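You operate a simulated robot arm through the tools that you are given. There is no shell and no other tool. Be economical: measure what you need, move in short steps, check, and stop when the job is done.

You run a simulated robot arm. Do the job below in one go: nothing can be reset, and whatever is moved stays where it is left.

## Task
Move the soup to the small burner, warm it briefly on low, then turn off.
Fine: double burner off before the black saucepan moves; handle turned in; light it on high first.

It is judged by the outcome, as a careful person would: the job done as asked, and still so three seconds after it is handed in. It fails if anything else is knocked over, pushed out of place, dropped, spilled or broken.

## Robot
A 7-joint arm with a two-finger parallel gripper, fixed in place. Base frame: the origin is at the foot of the arm, x ahead of it, y to its left, z up. Readings come in mm, degrees, newtons and seconds.
Its first joint turns from -115.0 to 115.0 degrees. Payload 3.91 kg.
The tool frame sits at the grasp point between the pads (the TCP): z along the fingers, y along the line on which they close. The tips reach 30 mm beyond it. The gripper opens to 110 mm. The fingers are 20 mm wide and 10 mm thick; the gripper's body (48 by 112 mm) begins 55 mm behind the TCP.
Orientation is that of the tool frame in the base frame, as a unit quaternion [w, x, y, z]. With the fingers straight down and closing along the base's y, the tool's x points along the base's -x, its y along +y and its z along -z.

## Interface
- The arm moves only by the tool drive_tool. Its argument "motion" is a list of rows, each a list of 7 numbers: the shift along the base's x, y, z in mm, then the turn, a rotation vector about the base's x, y, z in degrees, then the gripper command, from -1 (shut) to 1 (fully open), values between in proportion. In form: [[tx, ty, tz, wx, wy, wz, jaw], ...]. A call has 1 to 12 rows; each row is the pose to reach, as a shift and turn from the pose commanded when the call began. A row lasts 0.2 s, in which the tool goes at most 50 mm and 8.6 degrees; a call with a longer step from one row to the next is refused whole, and so is a gripper value outside its range. A pose out of reach is approached as far as the arm can. The call stops where the force on the tool passes 90 N (or 10 N more than at its start, if that is more) or the arm is blocked; 0.2 s more then pass. Each finger travels about 108 mm/s and halts on what it meets, pressing with about 39 N; the grip force reading is that of the motor and also rises with nothing between the fingers. The clock runs only during rows and for 0.2 s after the last one: add rows that repeat a pose to give the fingers time. The reply holds the time, the measured pose of the TCP, the force on the tool along the base axes, the opening and the grip force, in the units named above and with some noise.
- Cameras (640 x 400 px; columns grow to the right, rows downward): "scene" is fixed at [399.3, -499.2, 1293.2]; the picture's right is [0.98, 0.18, 0.00], its down [0.06, -0.31, -0.95] and it looks along [-0.17, 0.93, -0.31] (base axes); focal length 327 px, centre (320, 200). "wrist" rides on the gripper at [-36, 0, -57] in the tool frame; the picture's right is [0.00, -1.00, 0.00], its down [0.97, 0.00, -0.24] and it looks along [0.24, 0.00, 0.97] (tool axes); focal length 218 px, centre (320, 200). There is no depth. A picture from a camera that has moved, and an enlarged one, comes with that camera's place and axes in the base frame and with its lens.
- grab_frame(camera): a new picture of that camera. No time passes.
- slide_trunk(by): slides the trunk up (or, below 0, down) by that many mm; the arm rides with it, the base frame stays. It gives what a move gives, with no picture.
- zoom(camera, box): a new picture of the part [left, top, right, bottom] of that camera's present view, enlarged. No time passes.
- finish_job(): hands the job in; it is judged then, once.

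Go step by step. Nothing tells you positions but the pictures and the camera data: compare them with the known pose of the tool, close in by small moves and look again before you grip or let go. The budget is 120 turns and 84 pictures, counting those below and the enlarged ones. Unless the task says otherwise, let go and move clear before handing in, and close with one line.

The tools are called as name(argument=value, ...) on one line, values as JSON. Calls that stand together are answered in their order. drive_tool: Moves the arm, as the interface text tells. Its arguments: {"type":"object","properties":{"motion":{"type":"array","items":{"type":"array","items":{"type":"number"}}}},"required":["motion"]} The other tools are called the same way: slide_trunk (by) slides the trunk up or down; grab_frame (camera) takes a picture; zoom (camera, box) takes an enlarged picture of a part of a camera's view; finish_job () hands the job in.

At the start:

```text
time: 0.0
position: [470.8, 271.4, 1215.0]
orientation: [0.0, 0.001, 1.0, 0.001]
wrist_force: [0.1, 0.1, 0.5]
grip_width: 109.9
grasp_force: 0.0
trunk travel left (down, up): [-925.0, 65.0]
```

scene: 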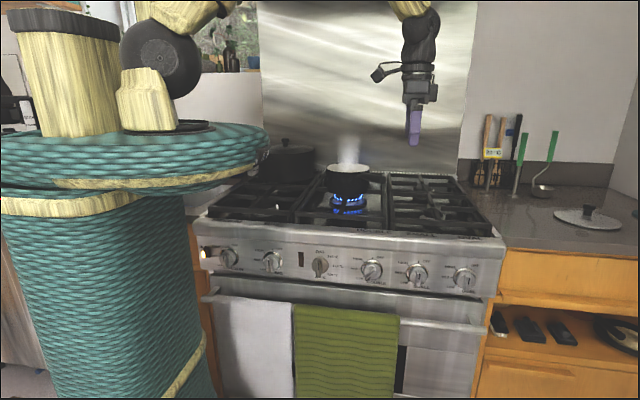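
wrist: 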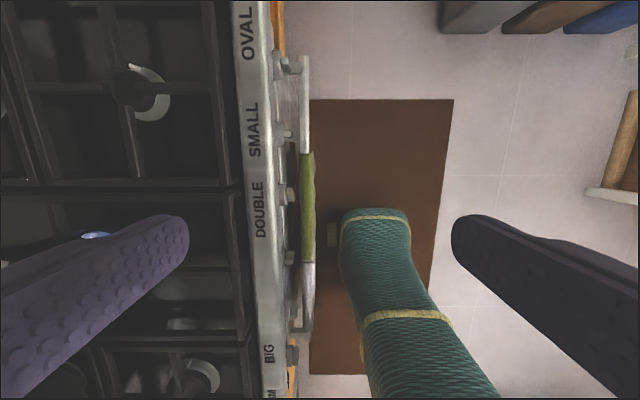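

I see a stove with a small black saucepan steaming on a lit burner in the middle, a larger pot at back left, and knobs on the front panel. I'll look closer at the knobs, their labels and the pan first.

zoom(camera="scene", box=[190, 220, 350, 320])

zoom(camera="scene", box=[340, 220, 500, 320])

zoom(camera="scene", box=[240, 130, 400, 230])

zoom(camera="scene", box=[360, 150, 520, 250])

```text
4.00 times, centred on (270, 270) of scene
camera zoom: at [399.3, -499.2, 1293.2], right [0.98, 0.18, 0.0], down [0.06, -0.31, -0.95], along [-0.17, 0.93, -0.31], focal length 1308 px, centre (520, -80)
```

zoom: 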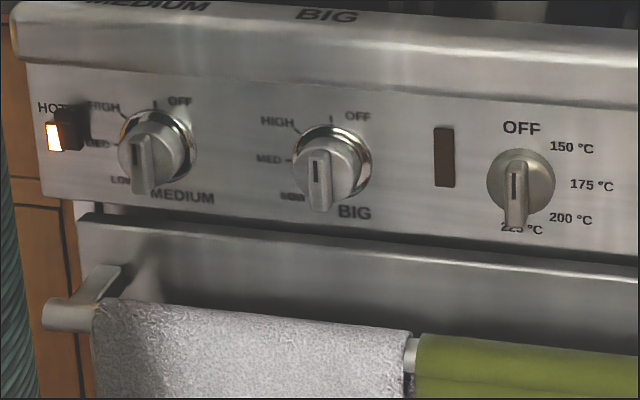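

```text
4.00 times, centred on (420, 270) of scene
camera zoom: at [399.3, -499.2, 1293.2], right [0.98, 0.18, 0.0], down [0.06, -0.31, -0.95], along [-0.17, 0.93, -0.31], focal length 1308 px, centre (-80, -80)
```

zoom: 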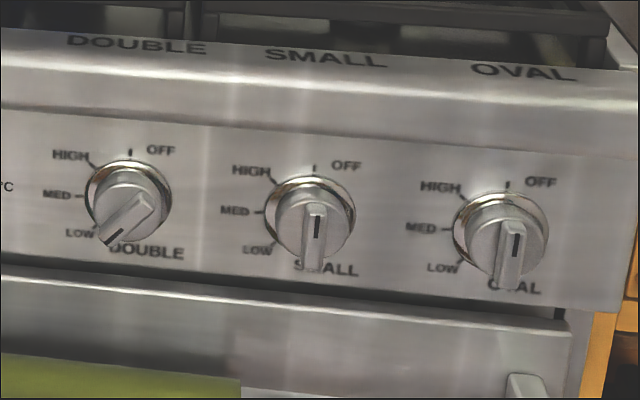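

```text
4.00 times, centred on (320, 180) of scene
camera zoom: at [399.3, -499.2, 1293.2], right [0.98, 0.18, 0.0], down [0.06, -0.31, -0.95], along [-0.17, 0.93, -0.31], focal length 1308 px, centre (320, 280)
```

zoom: 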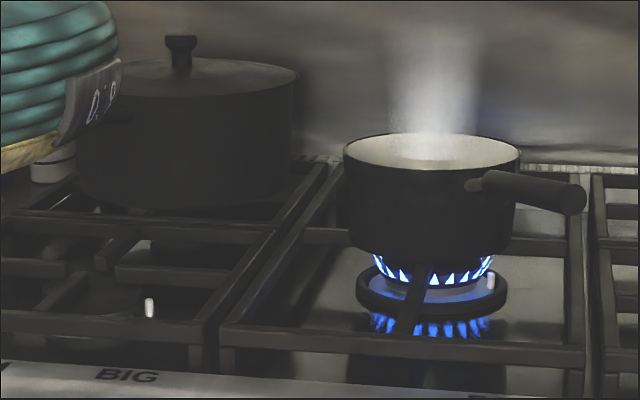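

```text
4.00 times, centred on (440, 200) of scene
camera zoom: at [399.3, -499.2, 1293.2], right [0.98, 0.18, 0.0], down [0.06, -0.31, -0.95], along [-0.17, 0.93, -0.31], focal length 1308 px, centre (-160, 200)
```

zoom: 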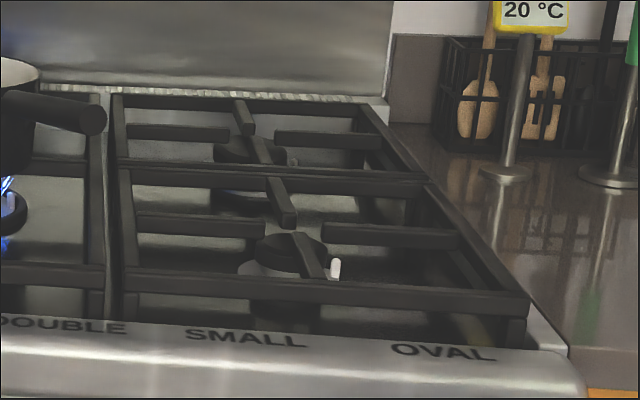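

The stove top front edge triangulates to about z=917, y=375, and the soup pan is near (290, 650) on the double burner, which is on LOW. I'll move over the stove at height to look down and find which burner is the small one.

drive_tool(motion=[[0, 45, 10, 0, 0, 0, 0], [0, 90, 20, 0, 0, 0, -0.5], [0, 135, 30, 0, 0, 0, -1], [0, 180, 40, 0, 0, 0, -1], [0, 220, 50, 0, 0, 0, -1], [0, 220, 50, 0, 0, 0, -1]])

grab_frame(camera="wrist")

```text
time: 1.4
position: [470.6, 491.6, 1266.8]
orientation: [-0.001, 0.0, 1.0, 0.0]
wrist_force: [0.1, -0.1, 0.2]
grip_width: 0.0
grasp_force: 37.5
trunk travel left (down, up): [-925.0, 65.0]
```

```text
77 pictures are left
camera wrist: at [507.7, 492.0, 1321.7], right [0.0, -1.0, 0.0], down [-0.97, 0.0, 0.24], along [-0.24, 0.0, -0.97], focal length 218 px, centre (320, 200)
```

wrist: 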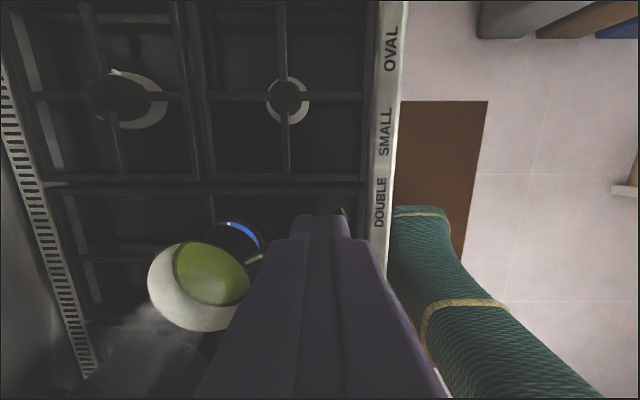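

From above, the right-front round burner under "SMALL" is at about (583, 550), and the soup pan rim centre is about (288, 688, 1020). Next I'll back out and turn the tool horizontally toward the front panel to look at the knobs.

drive_tool(motion=[[0, -25, -5, 7.5, 0, 0, 1], [-3, -50, -10, 15, 0, 0, 1], [-6, -75, -20, 22.5, 0, 0, 1], [-10, -100, -30, 30, 0, 0, 1], [-13, -125, -40, 37.5, 0, 0, 1], [-16, -150, -50, 45, 0, 0, 1], [-20, -175, -60, 52.5, 0, 0, 1], [-23, -200, -70, 60, 0, 0, 1], [-26, -225, -80, 67.5, 0, 0, 1], [-30, -250, -90, 75, 0, 0, 1], [-35, -275, -110, 82.5, 0, 0, 1], [-40, -300, -130, 90, 0, 0, 1]])

grab_frame(camera="wrist")

grab_frame(camera="scene")

```text
time: 4.0
position: [431.7, 191.4, 1135.5]
orientation: [0.001, -0.001, 0.706, 0.708]
wrist_force: [-0.1, -0.5, 0.4]
grip_width: 109.8
grasp_force: 0.1
trunk travel left (down, up): [-925.0, 65.0]
```

```text
76 pictures are left
camera wrist: at [468.2, 134.5, 1134.1], right [0.0, 0.0, -1.0], down [-0.97, -0.24, 0.0], along [-0.24, 0.97, 0.0], focal length 218 px, centre (320, 200)
```

wrist: 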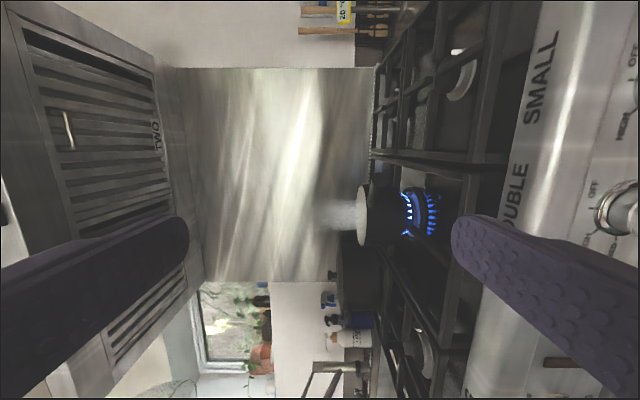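

```text
75 pictures are left
```

scene: 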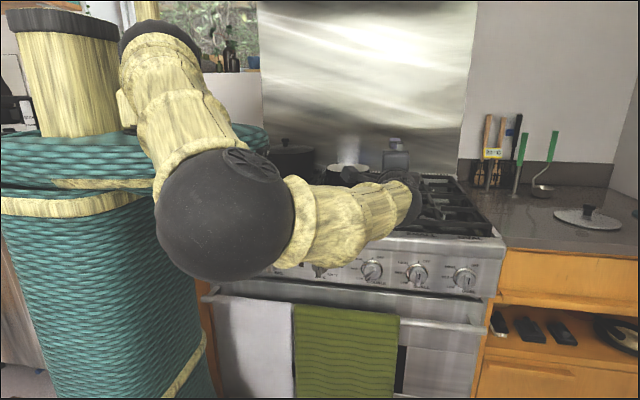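

The arm is horizontal in front of the stove. I'll slide the trunk down so the tool comes to knob height, then look.

slide_trunk(by=-270)

grab_frame(camera="wrist")

grab_frame(camera="scene")

```text
time: 6.8
position: [431.5, 191.5, 863.4]
orientation: [0.0, 0.0, 0.707, 0.707]
wrist_force: [0.1, -0.2, -0.5]
grip_width: 110.0
grasp_force: 0.0
trunk travel left (down, up): [-655.0, 335.0]
```

```text
74 pictures are left
camera wrist: at [468.6, 135.2, 863.8], right [0.0, 0.0, -1.0], down [-0.97, -0.24, 0.0], along [-0.24, 0.97, 0.0], focal length 218 px, centre (320, 200)
```

wrist: 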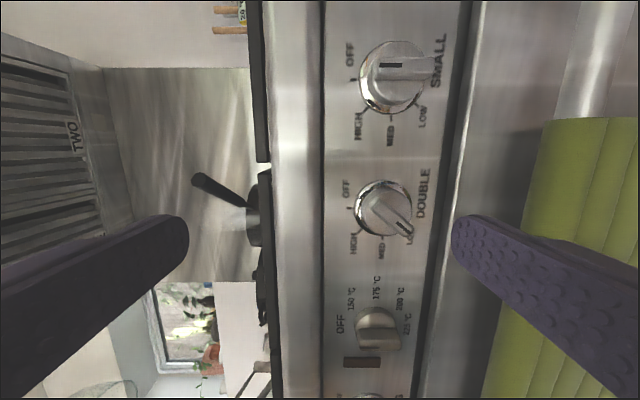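

```text
73 pictures are left
```

scene: 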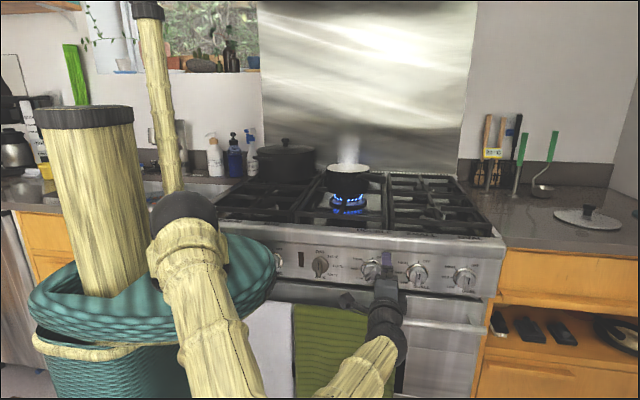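

The knobs are in clear view, with DOUBLE pointing at LOW. I'll zoom to measure the blade.

zoom(camera="wrist", box=[320, 150, 480, 250])

zoom(camera="scene", box=[340, 220, 500, 320])

```text
4.00 times, centred on (400, 200) of wrist
camera zoom: at [468.6, 135.2, 863.8], right [0.0, 0.0, -1.0], down [-0.97, -0.24, 0.0], along [-0.24, 0.97, 0.0], focal length 873 px, centre (0, 200)
```

zoom: 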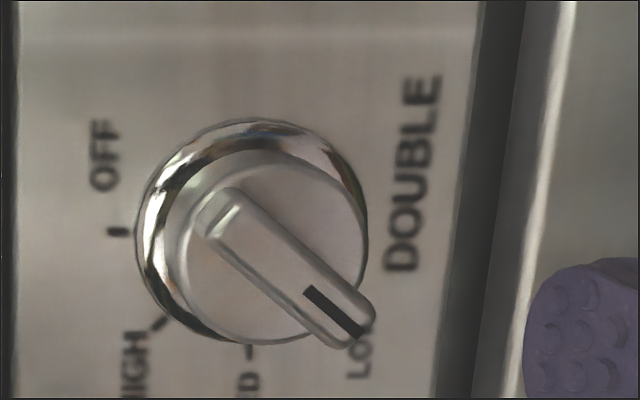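

```text
4.00 times, centred on (420, 270) of scene
camera zoom: at [399.3, -499.2, 1293.2], right [0.98, 0.18, 0.0], down [0.06, -0.31, -0.95], along [-0.17, 0.93, -0.31], focal length 1308 px, centre (-80, -80)
```

zoom: 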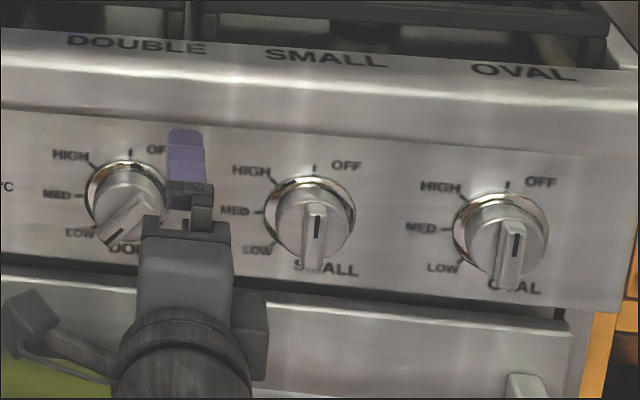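

DOUBLE knob: axis at about (399, 790), panel y≈377, and blade front y≈345, 13 mm thick. I'll align in front of it rolled -45° and check.

drive_tool(motion=[[-6, 12, -13, 0, -7.5, 0, 0.6], [-12, 25, -26, 0, -15, 0, 0.1], [-18, 40, -38, 0, -22.5, 0, 0.1], [-24, 55, -50, 0, -30, 0, 0.1], [-30, 70, -62, 0, -37.5, 0, 0.1], [-32.5, 90, -73, 0, -45, 0, 0.1], [-32.5, 90, -73, 0, -45, 0, 0.1]])

grab_frame(camera="wrist")

zoom(camera="scene", box=[300, 220, 460, 320])

```text
time: 7.9
position: [441.8, 198.9, 814.2]
orientation: [0.235, -0.228, 0.718, 0.615]
wrist_force: [0.5, 0.2, 0.2]
grip_width: 60.5
grasp_force: 0.0
trunk travel left (down, up): [-655.0, 335.0]
stopped in row 5: the arm was blocked; the commanded pose is now the measured one
```

```text
70 pictures are left
camera wrist: at [467.7, 144.0, 843.6], right [0.62, -0.14, -0.78], down [-0.78, -0.28, -0.57], along [-0.13, 0.95, -0.28], focal length 218 px, centre (320, 200)
```

wrist: 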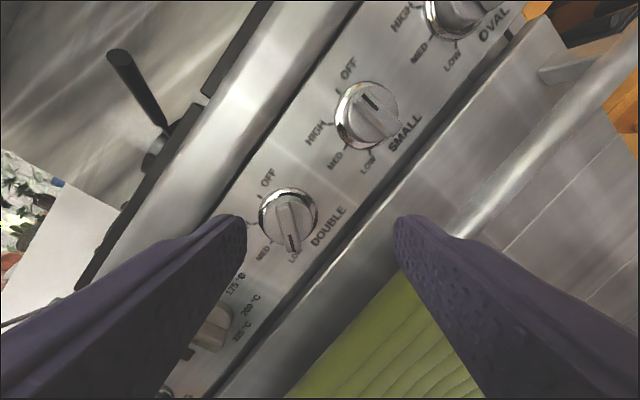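

```text
4.00 times, centred on (380, 270) of scene
camera zoom: at [399.3, -499.2, 1293.2], right [0.98, 0.18, 0.0], down [0.06, -0.31, -0.95], along [-0.17, 0.93, -0.31], focal length 1308 px, centre (80, -80)
```

zoom: 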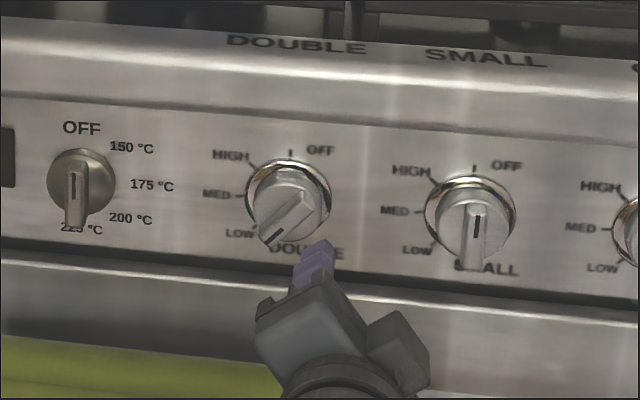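

The arm got blocked part-way with no contact force, so a joint limit or the arm itself is likely. I'll look at its posture.

grab_frame(camera="scene")

```text
68 pictures are left
```

scene: 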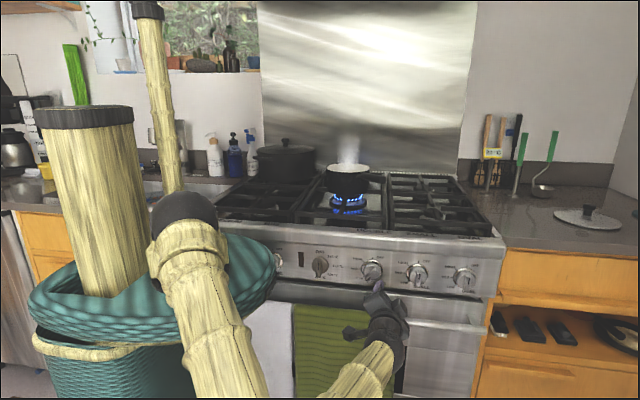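

I'll undo the partial turn and go back to the unrolled pose, then test the motions separately.

drive_tool(motion=[[-2, -1, 7, 1.4, 6.4, 0.1, 0.1], [-4, -2, 14, 2.8, 12.8, 0.2, 0.1], [-6, -4, 21, 4.2, 19.1, 0.3, 0.1], [-8, -6, 28, 5.7, 25.5, 0.4, 0.1], [-10, -8, 35, 7.1, 31.9, 0.5, 0.1], [-10, -8, 40, 8.5, 38.3, 0.6, 0.1]])

drive_tool(motion=[[0, 25, -10, 0, 0, 0, 0.1], [-5, 50, -20, 0, 0, 0, 0.1], [-10, 75, -35, 0, 0, 0, 0.1], [-20, 80, -50, 0, 0, 0, 0.1], [-32, 80, -60, 0, 0, 0, 0.1]])

```text
time: 9.3
position: [429.8, 192.3, 853.3]
orientation: [-0.003, 0.002, 0.705, 0.71]
wrist_force: [-1.0, 0.6, 1.1]
grip_width: 60.2
grasp_force: 0.2
trunk travel left (down, up): [-655.0, 335.0]
```

```text
time: 10.4
position: [449.4, 212.9, 806.7]
orientation: [0.058, -0.008, 0.747, 0.663]
wrist_force: [-0.8, 0.1, 0.1]
grip_width: 60.4
grasp_force: 0.0
trunk travel left (down, up): [-655.0, 335.0]
stopped in row 5: the arm was blocked; the commanded pose is now the measured one
```

Translation alone is blocked when going low relative to the shoulder, so the trunk should go lower instead. I'll restore the pose, slide down, and then advance.

drive_tool(motion=[[-7, -7, 15, 2.3, 1.8, 1.3, 0.1], [-14, -14, 35, 4.5, 3.6, 2.6, 0.1], [-19, -21, 55, 6.8, 5.4, 4.0, 0.1]])

slide_trunk(by=-120)

drive_tool(motion=[[0, 25, 15, 0, 0, 0, 0.1], [-5, 50, 30, 0, 0, 0, 0.1], [-10, 65, 45, 0, 0, 0, 0.1], [-20, 75, 50, 0, 0, 0, 0.1], [-30, 80, 50, 0, 0, 0, 0.1]])

```text
time: 11.2
position: [429.6, 194.2, 860.4]
orientation: [-0.002, 0.001, 0.705, 0.709]
wrist_force: [-0.4, 0.0, 0.3]
grip_width: 60.4
grasp_force: 0.0
trunk travel left (down, up): [-655.0, 335.0]
```

```text
time: 12.7
position: [429.4, 192.6, 741.8]
orientation: [-0.002, 0.0, 0.706, 0.709]
wrist_force: [0.6, -0.5, 0.2]
grip_width: 60.4
grasp_force: 0.0
trunk travel left (down, up): [-535.0, 455.0]
```

```text
time: 13.9
position: [399.9, 276.0, 791.4]
orientation: [-0.003, 0.002, 0.706, 0.708]
wrist_force: [0.1, -0.6, 0.0]
grip_width: 60.7
grasp_force: 0.1
trunk travel left (down, up): [-535.0, 455.0]
```

That worked: the tool is at (400, 276, 791). Now I'll roll -45°.

drive_tool(motion=[[0, 0, 0, 0, -7.5, 0, 0.1], [0, 0, 0, 0, -15, 0, 0.1], [0, 0, 0, 0, -22.5, 0, 0.1], [0, 0, 0, 0, -30, 0, 0.1], [0, 0, 0, 0, -37.5, 0, 0.1], [0, 0, 0, 0, -45, 0, 0.1], [0, 0, 0, 0, -45, 0, 0.1]])

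grab_frame(camera="wrist")

grab_frame(camera="scene")

```text
time: 15.5
position: [399.5, 273.5, 791.6]
orientation: [0.269, -0.271, 0.652, 0.655]
wrist_force: [0.0, 0.4, -1.1]
grip_width: 60.4
grasp_force: 0.0
trunk travel left (down, up): [-535.0, 455.0]
```

```text
67 pictures are left
camera wrist: at [426.2, 217.0, 816.5], right [0.71, 0.0, -0.71], down [-0.69, -0.24, -0.69], along [-0.17, 0.97, -0.17], focal length 218 px, centre (320, 200)
```

wrist: 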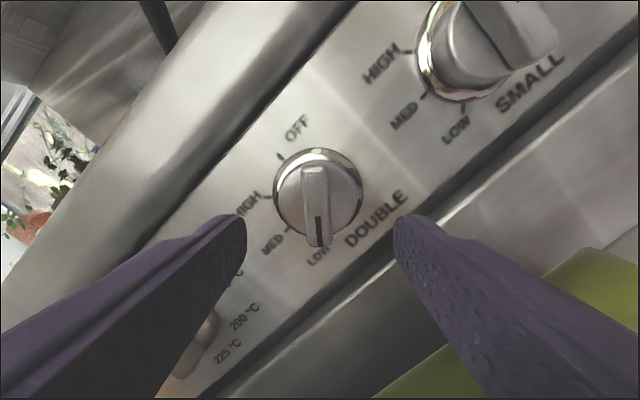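

```text
66 pictures are left
```

scene: 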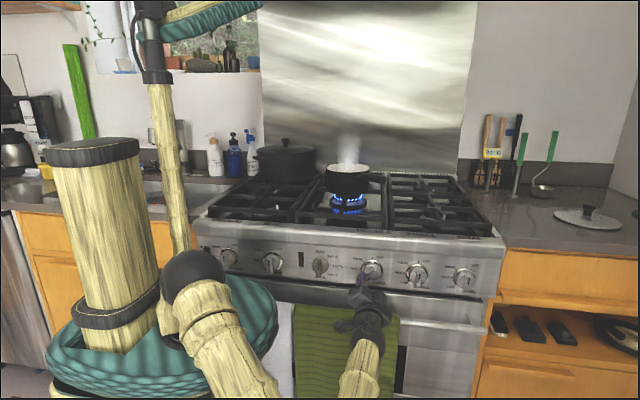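

The fingers straddle the blade well. I'll advance so the tips flank the blade and then look.

drive_tool(motion=[[0.5, 20, 0, 0, 0, 0, 0.1], [1, 40, 0, 0, 0, 0, 0.1], [1, 53, 0, 0, 0, 0, 0.1], [1, 53, 0, 0, 0, 0, 0.1]])

grab_frame(camera="wrist")

zoom(camera="scene", box=[320, 240, 420, 302])

```text
time: 16.5
position: [401.1, 327.4, 790.1]
orientation: [0.269, -0.271, 0.652, 0.655]
wrist_force: [-0.1, 0.4, -0.3]
grip_width: 60.3
grasp_force: 0.1
trunk travel left (down, up): [-535.0, 455.0]
```

```text
65 pictures are left
camera wrist: at [427.4, 270.8, 816.1], right [0.7, 0.0, -0.71], down [-0.69, -0.24, -0.68], along [-0.17, 0.97, -0.17], focal length 218 px, centre (320, 200)
```

wrist: 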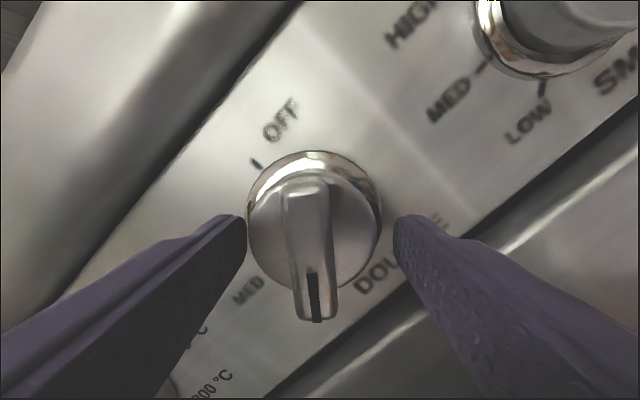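

```text
6.40 times, centred on (370, 271) of scene
camera zoom: at [399.3, -499.2, 1293.2], right [0.98, 0.18, 0.0], down [0.06, -0.31, -0.95], along [-0.17, 0.93, -0.31], focal length 2093 px, centre (0, -254)
```

zoom: 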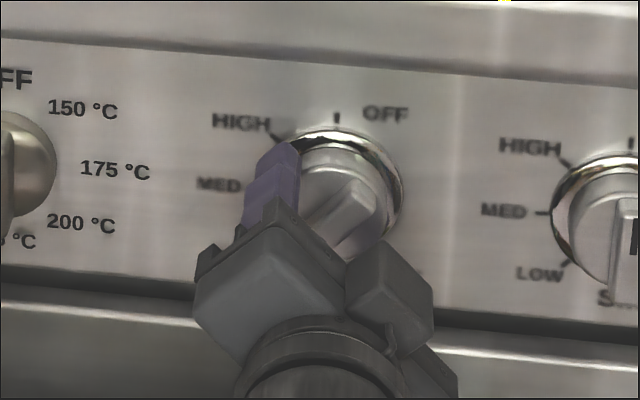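

The blade is between the fingers and centred to within a few mm. I'll close on it.

drive_tool(motion=[[0, 0, 0, 0, 0, 0, -0.5], [0, 0, 0, 0, 0, 0, -1], [0, 0, 0, 0, 0, 0, -1], [0, 0, 0, 0, 0, 0, -1]])

drive_tool(motion=[[0, 0, 0, 0, 7.5, 0, -1], [0, 0, 0, 0, 15, 0, -1], [0, 0, 0, 0, 22.5, 0, -1], [0, 0, 0, 0, 30, 0, -1], [0, 0, 0, 0, 30, 0, -1]])

grab_frame(camera="wrist")

```text
time: 17.5
position: [397.7, 326.6, 793.2]
orientation: [0.268, -0.272, 0.651, 0.656]
wrist_force: [-11.2, 6.8, 14.7]
grip_width: 49.2
grasp_force: 44.8
trunk travel left (down, up): [-535.0, 455.0]
```

```text
time: 18.7
position: [397.3, 327.7, 793.4]
orientation: [0.09, -0.093, 0.699, 0.703]
wrist_force: [-11.8, 14.2, 28.9]
grip_width: 49.2
grasp_force: 45.4
trunk travel left (down, up): [-535.0, 455.0]
```

```text
63 pictures are left
camera wrist: at [433.6, 270.9, 802.3], right [0.26, 0.01, -0.97], down [-0.94, -0.24, -0.25], along [-0.24, 0.97, -0.06], focal length 218 px, centre (320, 200)
```

wrist: 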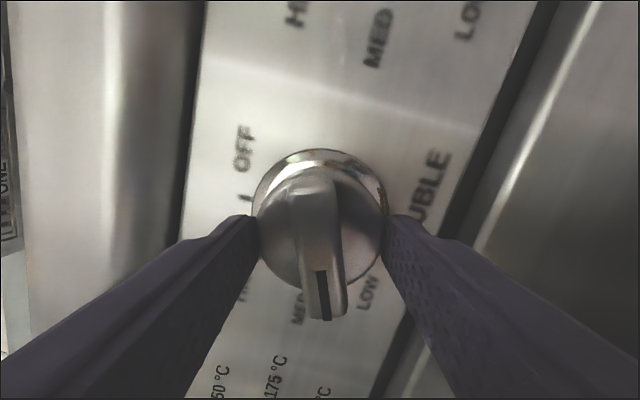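

The fingers hold the knob's disc and it turned with them, now between LOW and MED. I'll keep turning toward OFF, easing the centring offset.

drive_tool(motion=[[-1, 0, 2, 0, 7.5, 0, -1], [-2, 0, 3, 0, 15, 0, -1], [-2, 0, 3, 0, 22.5, 0, -1], [-2, 0, 3, 0, 30, 0, -1], [-2, 0, 3, 0, 37.5, 0, -1], [-2, 0, 3, 0, 45, 0, -1], [-2, 0, 3, 0, 52.5, 0, -1], [-2, 0, 3, 0, 60, 0, -1], [-2, 0, 3, 0, 60, 0, -1]])

grab_frame(camera="wrist")

```text
time: 20.7
position: [398.1, 326.7, 795.5]
orientation: [-0.272, 0.272, 0.651, 0.655]
wrist_force: [2.5, 24.6, 29.8]
grip_width: 48.7
grasp_force: 45.5
trunk travel left (down, up): [-535.0, 455.0]
```

```text
62 pictures are left
camera wrist: at [424.9, 270.4, 769.5], right [-0.71, 0.01, -0.7], down [-0.68, -0.24, 0.69], along [-0.17, 0.97, 0.18], focal length 218 px, centre (320, 200)
```

wrist: 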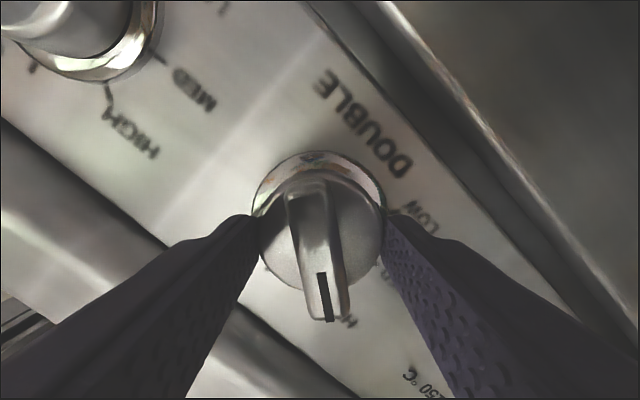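

The knob is now at HIGH, with 45° left to OFF.

drive_tool(motion=[[0, 0, 0, 0, 7.5, 0, -1], [0, 0, 0, 0, 15, 0, -1], [0, 0, 0, 0, 22.5, 0, -1], [0, 0, 0, 0, 30, 0, -1], [0, 0, 0, 0, 37.5, 0, -1], [0, 0, 0, 0, 45, 0, -1], [0, 0, 0, 0, 45, 0, -1]])

grab_frame(camera="wrist")

grab_frame(camera="scene")

```text
time: 22.3
position: [399.3, 326.5, 796.3]
orientation: [-0.5, 0.502, 0.497, 0.502]
wrist_force: [17.1, 8.3, 24.4]
grip_width: 49.0
grasp_force: 45.1
trunk travel left (down, up): [-535.0, 455.0]
```

```text
61 pictures are left
camera wrist: at [400.4, 269.7, 759.0], right [-1.0, 0.01, 0.0], down [0.0, -0.24, 0.97], along [0.01, 0.97, 0.24], focal length 218 px, centre (320, 200)
```

wrist: 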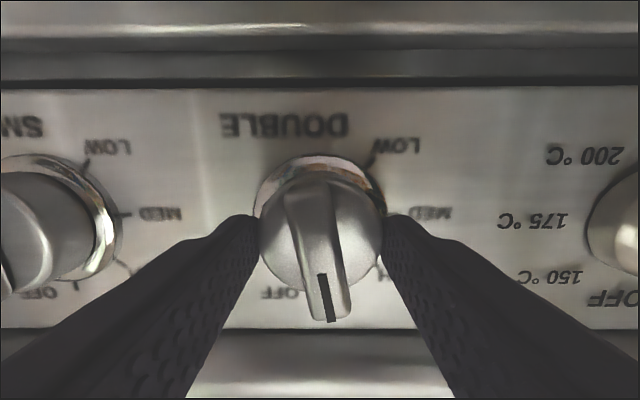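

```text
60 pictures are left
```

scene: 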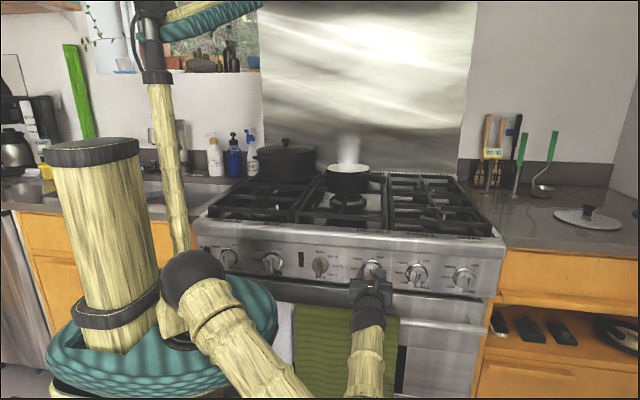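

The flame is out; the pointer sits a few degrees short of the OFF mark. I'll turn 7° more and release.

drive_tool(motion=[[0, 0, 0, 0, 4, 0, -1], [0, 0, 0, 0, 8, 0, -1], [0, 0, 0, 0, 8, 0, -1]])

drive_tool(motion=[[0, 0, 0, 0, 0, 0, -0.2], [0, 0, 0, 0, 0, 0, 0.15], [0, 0, 0, 0, 0, 0, 0.15], [0, -30, 0, 0, -4, 0, 0.15], [0, -60, 0, 0, -8, 0, 0.15], [0, -60, 0, 0, -8, 0, 0.15]])

grab_frame(camera="wrist")

```text
time: 23.1
position: [401.0, 326.0, 795.9]
orientation: [-0.534, 0.535, 0.461, 0.465]
wrist_force: [14.4, 3.1, 20.6]
grip_width: 48.8
grasp_force: 45.0
trunk travel left (down, up): [-535.0, 455.0]
```

```text
time: 24.5
position: [398.0, 266.5, 794.4]
orientation: [-0.5, 0.501, 0.498, 0.5]
wrist_force: [0.0, 0.0, 0.3]
grip_width: 63.3
grasp_force: 0.0
trunk travel left (down, up): [-535.0, 455.0]
```

```text
59 pictures are left
camera wrist: at [398.9, 210.1, 758.1], right [-1.0, 0.0, 0.0], down [0.0, -0.24, 0.97], along [0.0, 0.97, 0.24], focal length 218 px, centre (320, 200)
```

wrist: 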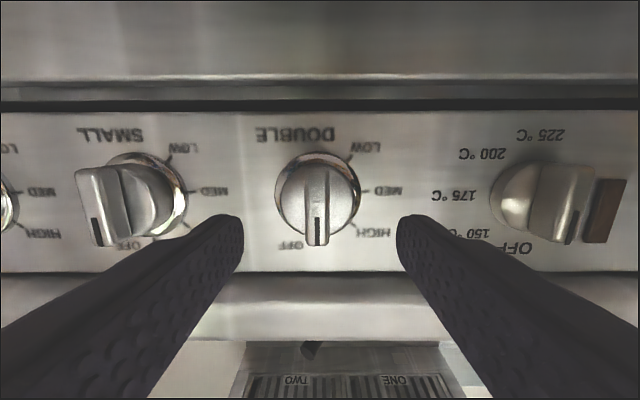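

DOUBLE is at OFF and the flame is out. The pan handle triangulates from (338, 597, 1024) to (417, 471, 1050), so I'll back off, unroll and raise the trunk to get above the stove.

drive_tool(motion=[[3, -10, 0, 0, -7.5, 0, 0.15], [6, -20, 0, 0, -15, 0, 0.15], [9, -30, 0, 0, -22.5, 0, 0.15], [12, -40, 0, 0, -30, 0, 0.15], [15, -50, 0, 0, -37.5, 0, 0.15], [18, -60, -5, 0, -45, 0, 0.15], [21, -65, -10, 0, -52.5, 0, 0.15], [24, -70, -15, 0, -60, 0, 0.15], [27, -73, -20, 0, -67.5, 0, 0.15], [30, -74, -30, 0, -75, 0, 0.15], [32, -75, -40, 0, -82.5, 0, 0.15], [32, -75, -50, 0, -90, 0, 0.15]])

slide_trunk(by=390)

drive_tool(motion=[[0, 10, 8, -7.5, 0, 0, 0], [2, 25, 15, -15, 0, 0, 0], [4, 50, 22, -22.5, 0, 0, 0], [6, 75, 30, -30, 0, 0, 0], [8, 100, 38, -37.5, 0, 0, 0], [10, 125, 46, -45, 0, 0, 0], [10, 150, 54, -52.5, 0, 0, 0], [10, 175, 62, -60, 0, 0, 0], [10, 200, 70, -67.5, 0, 0, 0], [10, 225, 78, -75, 0, 0, 0], [10, 245, 86, -82.5, 0, 0, 0], [10, 260, 94, -90, 0, 0, 0]])

grab_frame(camera="wrist")

```text
time: 27.1
position: [430.3, 191.5, 743.8]
orientation: [-0.001, 0.0, 0.706, 0.708]
wrist_force: [0.3, -0.3, 0.6]
grip_width: 63.3
grasp_force: 0.1
trunk travel left (down, up): [-535.0, 455.0]
```

```text
time: 30.8
position: [430.5, 191.0, 1133.7]
orientation: [-0.001, 0.001, 0.706, 0.709]
wrist_force: [0.2, 0.3, 0.2]
grip_width: 63.3
grasp_force: 0.2
trunk travel left (down, up): [-925.0, 65.0]
```

```text
time: 33.4
position: [442.0, 452.8, 1227.4]
orientation: [-0.001, 0.003, 1.0, 0.001]
wrist_force: [0.9, 0.3, -0.9]
grip_width: 55.1
grasp_force: 0.1
trunk travel left (down, up): [-925.0, 65.0]
```

```text
58 pictures are left
camera wrist: at [478.7, 453.3, 1284.0], right [-0.01, -1.0, 0.0], down [-0.97, 0.01, 0.24], along [-0.24, 0.0, -0.97], focal length 218 px, centre (320, 200)
```

wrist: 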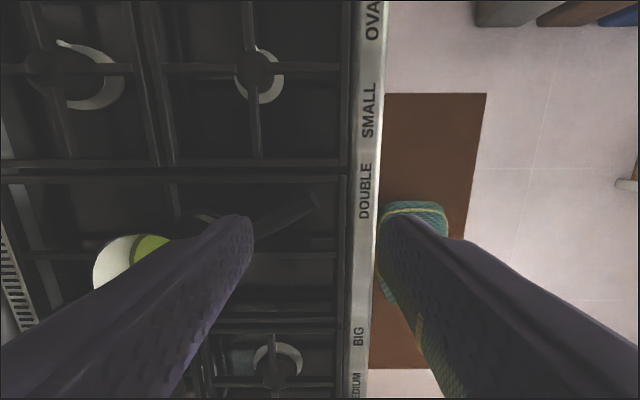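

Handle end again near (420, 465) and small burner at about (581, 549). I'll yaw the tool +121° so that carrying the pan ends in the home orientation with the handle pointing toward -x, and move above the handle.

drive_tool(motion=[[0, 5, 0, 0, 0, 8, 0.3], [0, 10, 0, 0, 0, 16, 0.3], [0, 15, 0, 0, 0, 24, 0.3], [0, 20, 0, 0, 0, 32, 0.3], [0, 25, 0, 0, 0, 40, 0.3], [0, 30, 0, 0, 0, 48, 0.3], [-5, 35, 0, 0, 0, 56, 0.3], [-10, 40, 0, 0, 0, 64, 0.3], [-20, 45, 0, 0, 0, 72, 0.3], [-25, 50, 0, 0, 0, 80, 0.3], [-30, 55, 0, 0, 0, 80, 0.3]])

drive_tool(motion=[[-5, 10, 0, 0, 0, 8, 0.3], [-10, 20, 0, 0, 0, 16, 0.3], [-15, 30, 0, 0, 0, 24, 0.3], [-20, 40, 0, 0, 0, 32, 0.3], [-30, 50, 0, 0, 0, 40, 0.3], [-40, 60, 0, 0, 0, 41, 0.3], [-40, 60, 0, 0, 0, 41, 0.3]])

grab_frame(camera="wrist")

grab_frame(camera="scene")

```text
time: 35.8
position: [409.8, 506.0, 1227.9]
orientation: [-0.003, -0.642, 0.766, 0.001]
wrist_force: [-0.2, 0.5, 0.1]
grip_width: 71.3
grasp_force: 0.0
trunk travel left (down, up): [-925.0, 65.0]
```

```text
time: 37.4
position: [370.2, 565.6, 1228.4]
orientation: [0.003, 0.87, -0.494, -0.001]
wrist_force: [-0.1, 0.0, 0.6]
grip_width: 71.4
grasp_force: 0.1
trunk travel left (down, up): [-925.0, 65.0]
```

```text
57 pictures are left
camera wrist: at [353.1, 597.4, 1284.6], right [0.86, 0.51, 0.0], down [0.5, -0.83, 0.24], along [0.12, -0.21, -0.97], focal length 218 px, centre (320, 200)
```

wrist: 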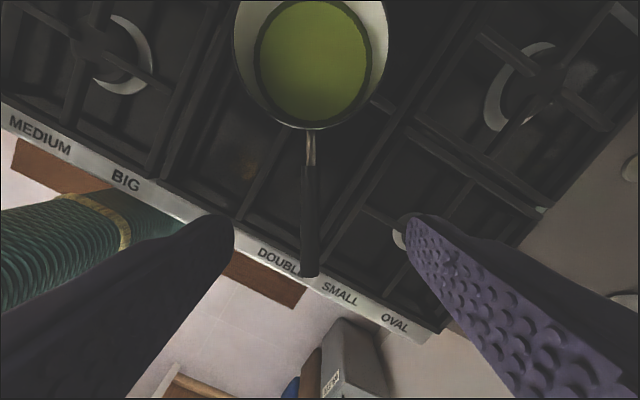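

```text
56 pictures are left
```

scene: 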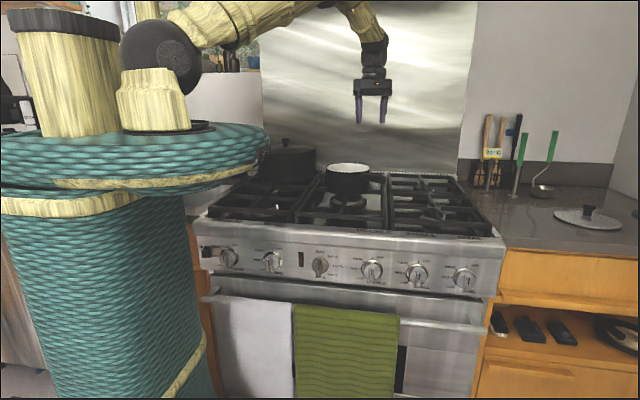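

The handle runs straight down the image between the fingers, azimuth about -59.5°, with the black grip starting about 125 mm from the pan centre. I'll centre over it near the pan end and lower with the trunk.

drive_tool(motion=[[-8, -6, 0, 0, 0, -0.5, 0.3], [-8, -6, 0, 0, 0, -0.5, 0.3]])

slide_trunk(by=-130)

grab_frame(camera="wrist")

zoom(camera="scene", box=[300, 120, 460, 220])

```text
time: 38.0
position: [362.9, 560.4, 1227.6]
orientation: [0.002, 0.867, -0.498, 0.001]
wrist_force: [-0.5, -0.4, -0.4]
grip_width: 71.4
grasp_force: 0.1
trunk travel left (down, up): [-925.0, 65.0]
```

```text
time: 39.6
position: [363.0, 561.0, 1098.1]
orientation: [0.002, 0.867, -0.498, 0.0]
wrist_force: [0.2, 0.1, -0.5]
grip_width: 71.3
grasp_force: 0.1
trunk travel left (down, up): [-795.0, 195.0]
```

```text
55 pictures are left
camera wrist: at [345.6, 592.0, 1154.7], right [0.86, 0.5, 0.0], down [0.49, -0.84, 0.24], along [0.12, -0.21, -0.97], focal length 218 px, centre (320, 200)
```

wrist: 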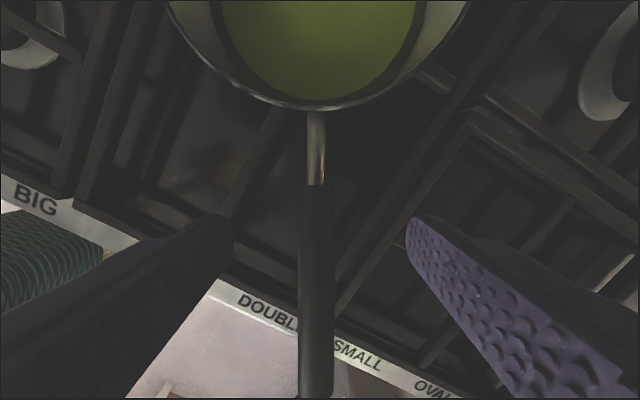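

```text
4.00 times, centred on (380, 170) of scene
camera zoom: at [399.3, -499.2, 1293.2], right [0.98, 0.18, 0.0], down [0.06, -0.31, -0.95], along [-0.17, 0.93, -0.31], focal length 1308 px, centre (80, 320)
```

zoom: 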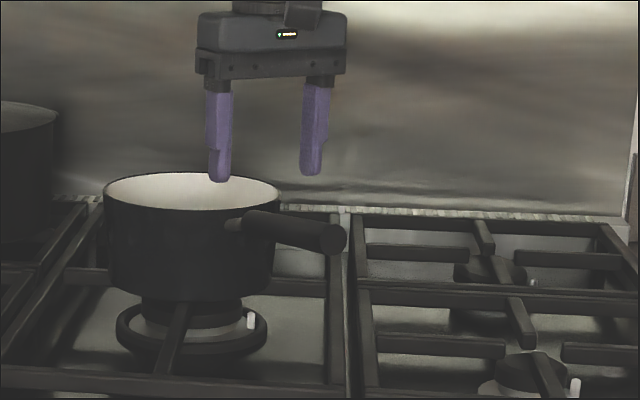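

Alignment is within 2 mm. I'll lower to the handle height and check from both cameras.

slide_trunk(by=-68)

grab_frame(camera="wrist")

zoom(camera="scene", box=[320, 140, 416, 200])

```text
time: 40.7
position: [362.0, 559.6, 1030.6]
orientation: [0.002, 0.867, -0.498, -0.001]
wrist_force: [-0.9, -0.4, 0.7]
grip_width: 71.6
grasp_force: 0.0
trunk travel left (down, up): [-727.0, 263.0]
```

```text
53 pictures are left
camera wrist: at [345.5, 592.0, 1086.7], right [0.86, 0.5, 0.0], down [0.49, -0.84, 0.24], along [0.12, -0.21, -0.97], focal length 218 px, centre (320, 200)
```

wrist: 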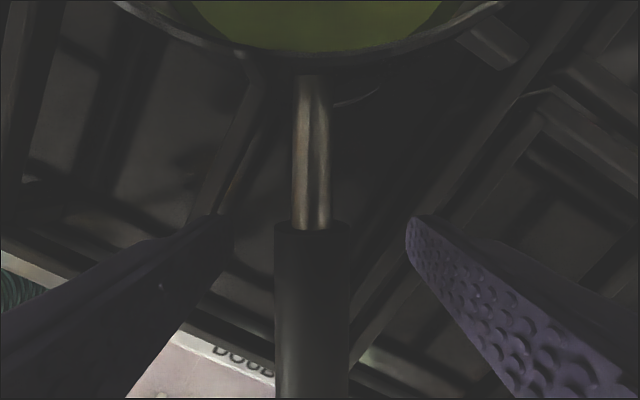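

```text
6.67 times, centred on (368, 170) of scene
camera zoom: at [399.3, -499.2, 1293.2], right [0.98, 0.18, 0.0], down [0.06, -0.31, -0.95], along [-0.17, 0.93, -0.31], focal length 2180 px, centre (0, 400)
```

zoom: 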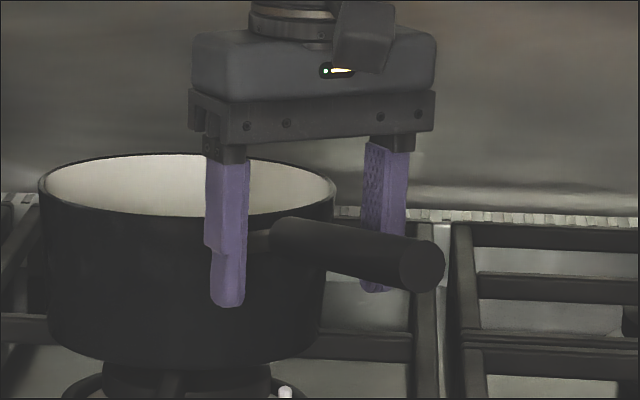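

The fingers flank the black grip just past the metal stem, with the handle at pad height. I'll close on it.

drive_tool(motion=[[-1.7, -1, 0, 0, 0, 0, 0.1], [-1.7, -1, 0, 0, 0, 0, -0.3], [-1.7, -1, 0, 0, 0, 0, -0.7], [-1.7, -1, 0, 0, 0, 0, -1], [-1.7, -1, 0, 0, 0, 0, -1], [-1.7, -1, 0, 0, 0, 0, -1]])

drive_tool(motion=[[0, 0, 2, 0, 0, 0, -1], [0, 0, 4, 0, 0, 0, -1], [0, 0, 6, 0, 0, 0, -1], [0, 0, 6, 0, 0, 0, -1]])

zoom(camera="scene", box=[320, 140, 416, 200])

```text
time: 42.1
position: [361.0, 558.3, 1030.1]
orientation: [0.002, 0.867, -0.499, 0.0]
wrist_force: [0.5, 1.3, -0.3]
grip_width: 22.5
grasp_force: 39.5
trunk travel left (down, up): [-727.0, 263.0]
```

```text
time: 43.1
position: [361.6, 559.8, 1035.9]
orientation: [0.002, 0.868, -0.497, -0.001]
wrist_force: [0.7, 0.6, -10.0]
grip_width: 22.4
grasp_force: 38.9
trunk travel left (down, up): [-727.0, 263.0]
```

```text
6.67 times, centred on (368, 170) of scene
camera zoom: at [399.3, -499.2, 1293.2], right [0.98, 0.18, 0.0], down [0.06, -0.31, -0.95], along [-0.17, 0.93, -0.31], focal length 2180 px, centre (0, 400)
```

zoom: 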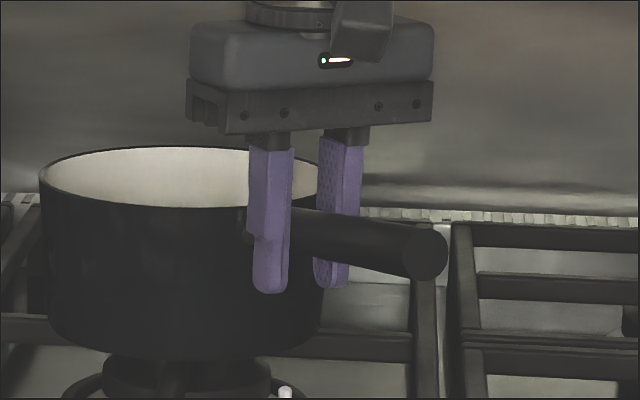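

Lifting 6 mm loads about 10 N and the pan is following. I'll raise a bit more to see whether it clears and stays level.

drive_tool(motion=[[0, 0, 2, 0, 0, 0, -1], [0, 0, 4, 0, 0, 0, -1], [0, 0, 6, 0, 0, 0, -1], [0, 0, 6, 0, 0, 0, -1]])

zoom(camera="scene", box=[320, 140, 416, 200])

grab_frame(camera="wrist")

```text
time: 44.1
position: [360.7, 560.9, 1042.9]
orientation: [0.0, 0.867, -0.498, -0.001]
wrist_force: [2.3, 2.0, 3.1]
grip_width: 22.2
grasp_force: 39.1
trunk travel left (down, up): [-727.0, 263.0]
```

```text
6.67 times, centred on (368, 170) of scene
camera zoom: at [399.3, -499.2, 1293.2], right [0.98, 0.18, 0.0], down [0.06, -0.31, -0.95], along [-0.17, 0.93, -0.31], focal length 2180 px, centre (0, 400)
```

zoom: 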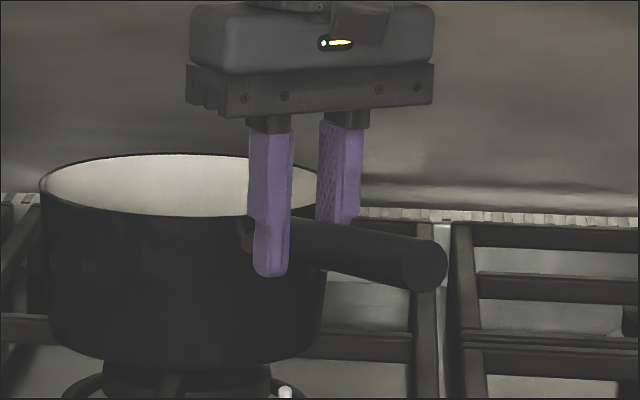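

```text
49 pictures are left
camera wrist: at [344.1, 591.6, 1099.9], right [0.86, 0.5, 0.0], down [0.49, -0.84, 0.24], along [0.12, -0.21, -0.97], focal length 218 px, centre (320, 200)
```

wrist: 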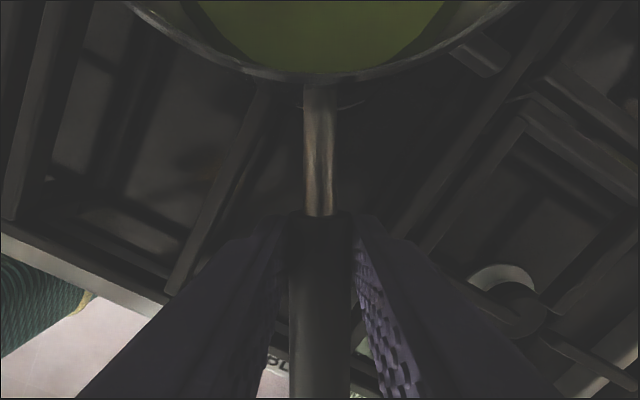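

The handle crept in the pads, so the pan (about 1 kg) is back on the grate and a top-down friction lift isn't reliable. I'll check whether the grates are flush enough to slide along instead.

zoom(camera="scene", box=[370, 160, 482, 230])

zoom(camera="scene", box=[300, 165, 412, 235])

```text
5.71 times, centred on (426, 195) of scene
camera zoom: at [399.3, -499.2, 1293.2], right [0.98, 0.18, 0.0], down [0.06, -0.31, -0.95], along [-0.17, 0.93, -0.31], focal length 1868 px, centre (-286, 229)
```

zoom: 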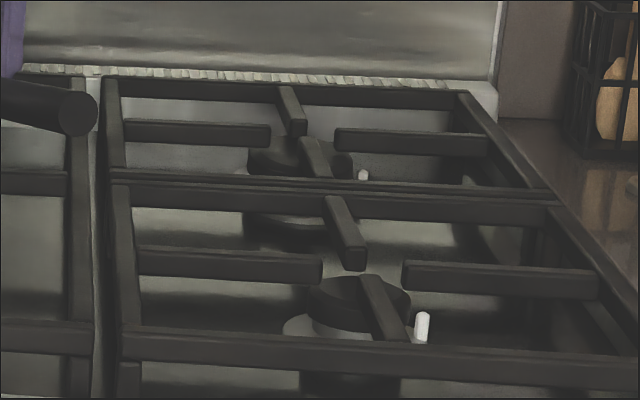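

```text
5.71 times, centred on (356, 200) of scene
camera zoom: at [399.3, -499.2, 1293.2], right [0.98, 0.18, 0.0], down [0.06, -0.31, -0.95], along [-0.17, 0.93, -0.31], focal length 1868 px, centre (114, 200)
```

zoom: 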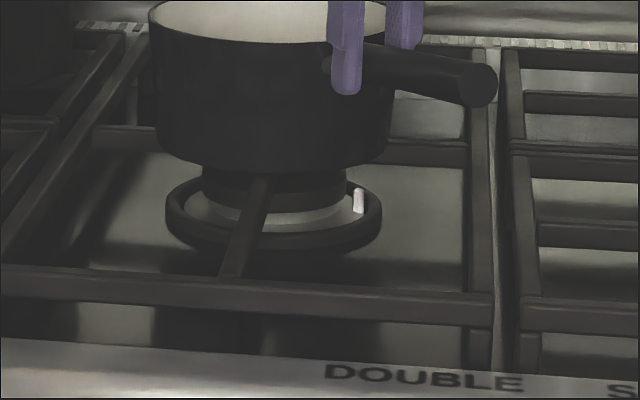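

The grate tops are flush flat bars, so sliding the pan is safe. I'll regrip closer to the pan on the metal stem for better steering: open, lower 13 mm, and shift 30 mm toward the pan.

drive_tool(motion=[[0, 0, 0, 0, 0, 0, -0.3], [0, 0, 0, 0, 0, 0, 0], [0, 0, 0, 0, 0, 0, 0], [-8, 14, -6, 0, 0, 0, 0], [-16, 27, -13, 0, 0, 0, 0], [-16, 27, -13, 0, 0, 0, 0]])

grab_frame(camera="wrist")

zoom(camera="scene", box=[320, 140, 416, 200])

```text
time: 45.5
position: [344.6, 586.7, 1029.3]
orientation: [0.002, 0.867, -0.498, -0.001]
wrist_force: [0.1, 0.2, 0.0]
grip_width: 54.9
grasp_force: 0.0
trunk travel left (down, up): [-727.0, 263.0]
```

```text
46 pictures are left
camera wrist: at [327.8, 618.3, 1085.6], right [0.86, 0.5, 0.0], down [0.49, -0.84, 0.24], along [0.12, -0.21, -0.97], focal length 218 px, centre (320, 200)
```

wrist: 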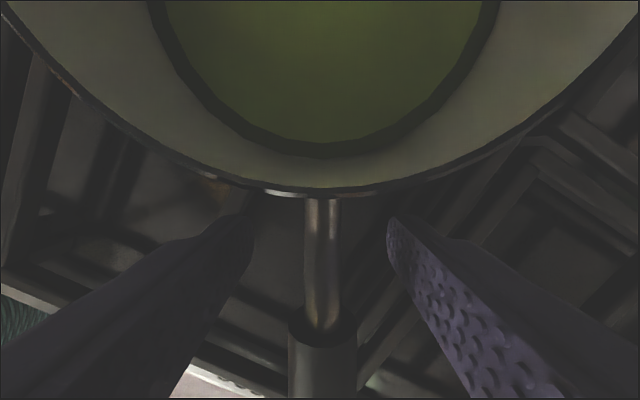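

```text
6.67 times, centred on (368, 170) of scene
camera zoom: at [399.3, -499.2, 1293.2], right [0.98, 0.18, 0.0], down [0.06, -0.31, -0.95], along [-0.17, 0.93, -0.31], focal length 2180 px, centre (0, 400)
```

zoom: 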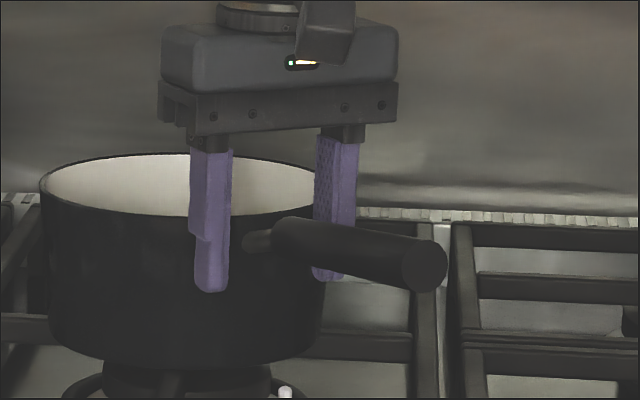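

The stem is centred between the fingers. I'll close on it and then begin a slow slide.

drive_tool(motion=[[0, 0, 0, 0, 0, 0, -0.3], [0, 0, 0, 0, 0, 0, -0.7], [0, 0, 0, 0, 0, 0, -1], [0, 0, 0, 0, 0, 0, -1], [0, 0, 0, 0, 0, 0, -1]])

```text
time: 46.7
position: [345.3, 586.6, 1029.3]
orientation: [0.001, 0.867, -0.498, -0.001]
wrist_force: [0.0, 4.5, 2.4]
grip_width: 11.7
grasp_force: 39.6
trunk travel left (down, up): [-727.0, 263.0]
```

I'll start the slide with a third of the path in small steps, first six rows, and check.

drive_tool(motion=[[2.6, -6.5, 0, 0, 0, -3.33, -1], [5.1, -12.6, 0, 0, 0, -6.67, -1], [7.4, -18.5, 0, 0, 0, -10, -1], [9.8, -24, 0, 0, 0, -13.33, -1], [11.9, -29.1, 0, 0, 0, -16.67, -1], [13.9, -34, 0, 0, 0, -20, -1]])

grab_frame(camera="wrist")

zoom(camera="scene", box=[300, 130, 460, 230])

```text
time: 48.1
position: [357.6, 552.6, 1029.1]
orientation: [0.002, 0.767, -0.641, -0.001]
wrist_force: [-2.0, 2.3, 2.9]
grip_width: 11.4
grasp_force: 38.5
trunk travel left (down, up): [-727.0, 263.0]
```

```text
44 pictures are left
camera wrist: at [353.3, 588.3, 1085.8], right [0.98, 0.18, 0.0], down [0.17, -0.95, 0.24], along [0.04, -0.24, -0.97], focal length 218 px, centre (320, 200)
```

wrist: 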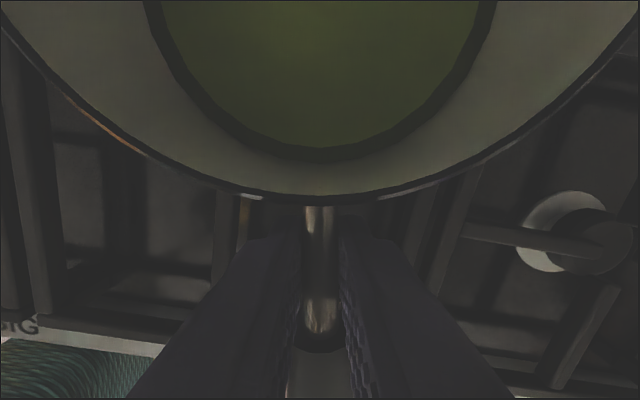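

```text
4.00 times, centred on (380, 180) of scene
camera zoom: at [399.3, -499.2, 1293.2], right [0.98, 0.18, 0.0], down [0.06, -0.31, -0.95], along [-0.17, 0.93, -0.31], focal length 1308 px, centre (80, 280)
```

zoom: 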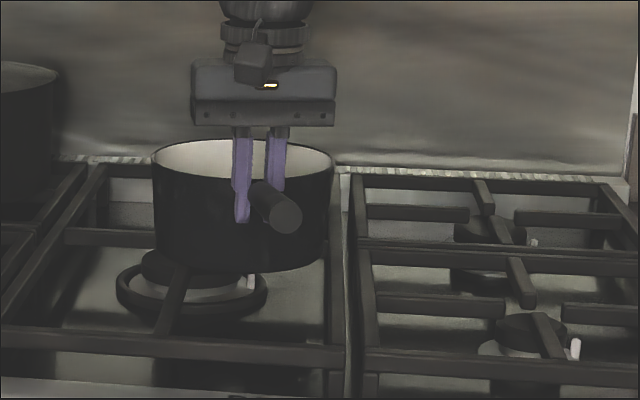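

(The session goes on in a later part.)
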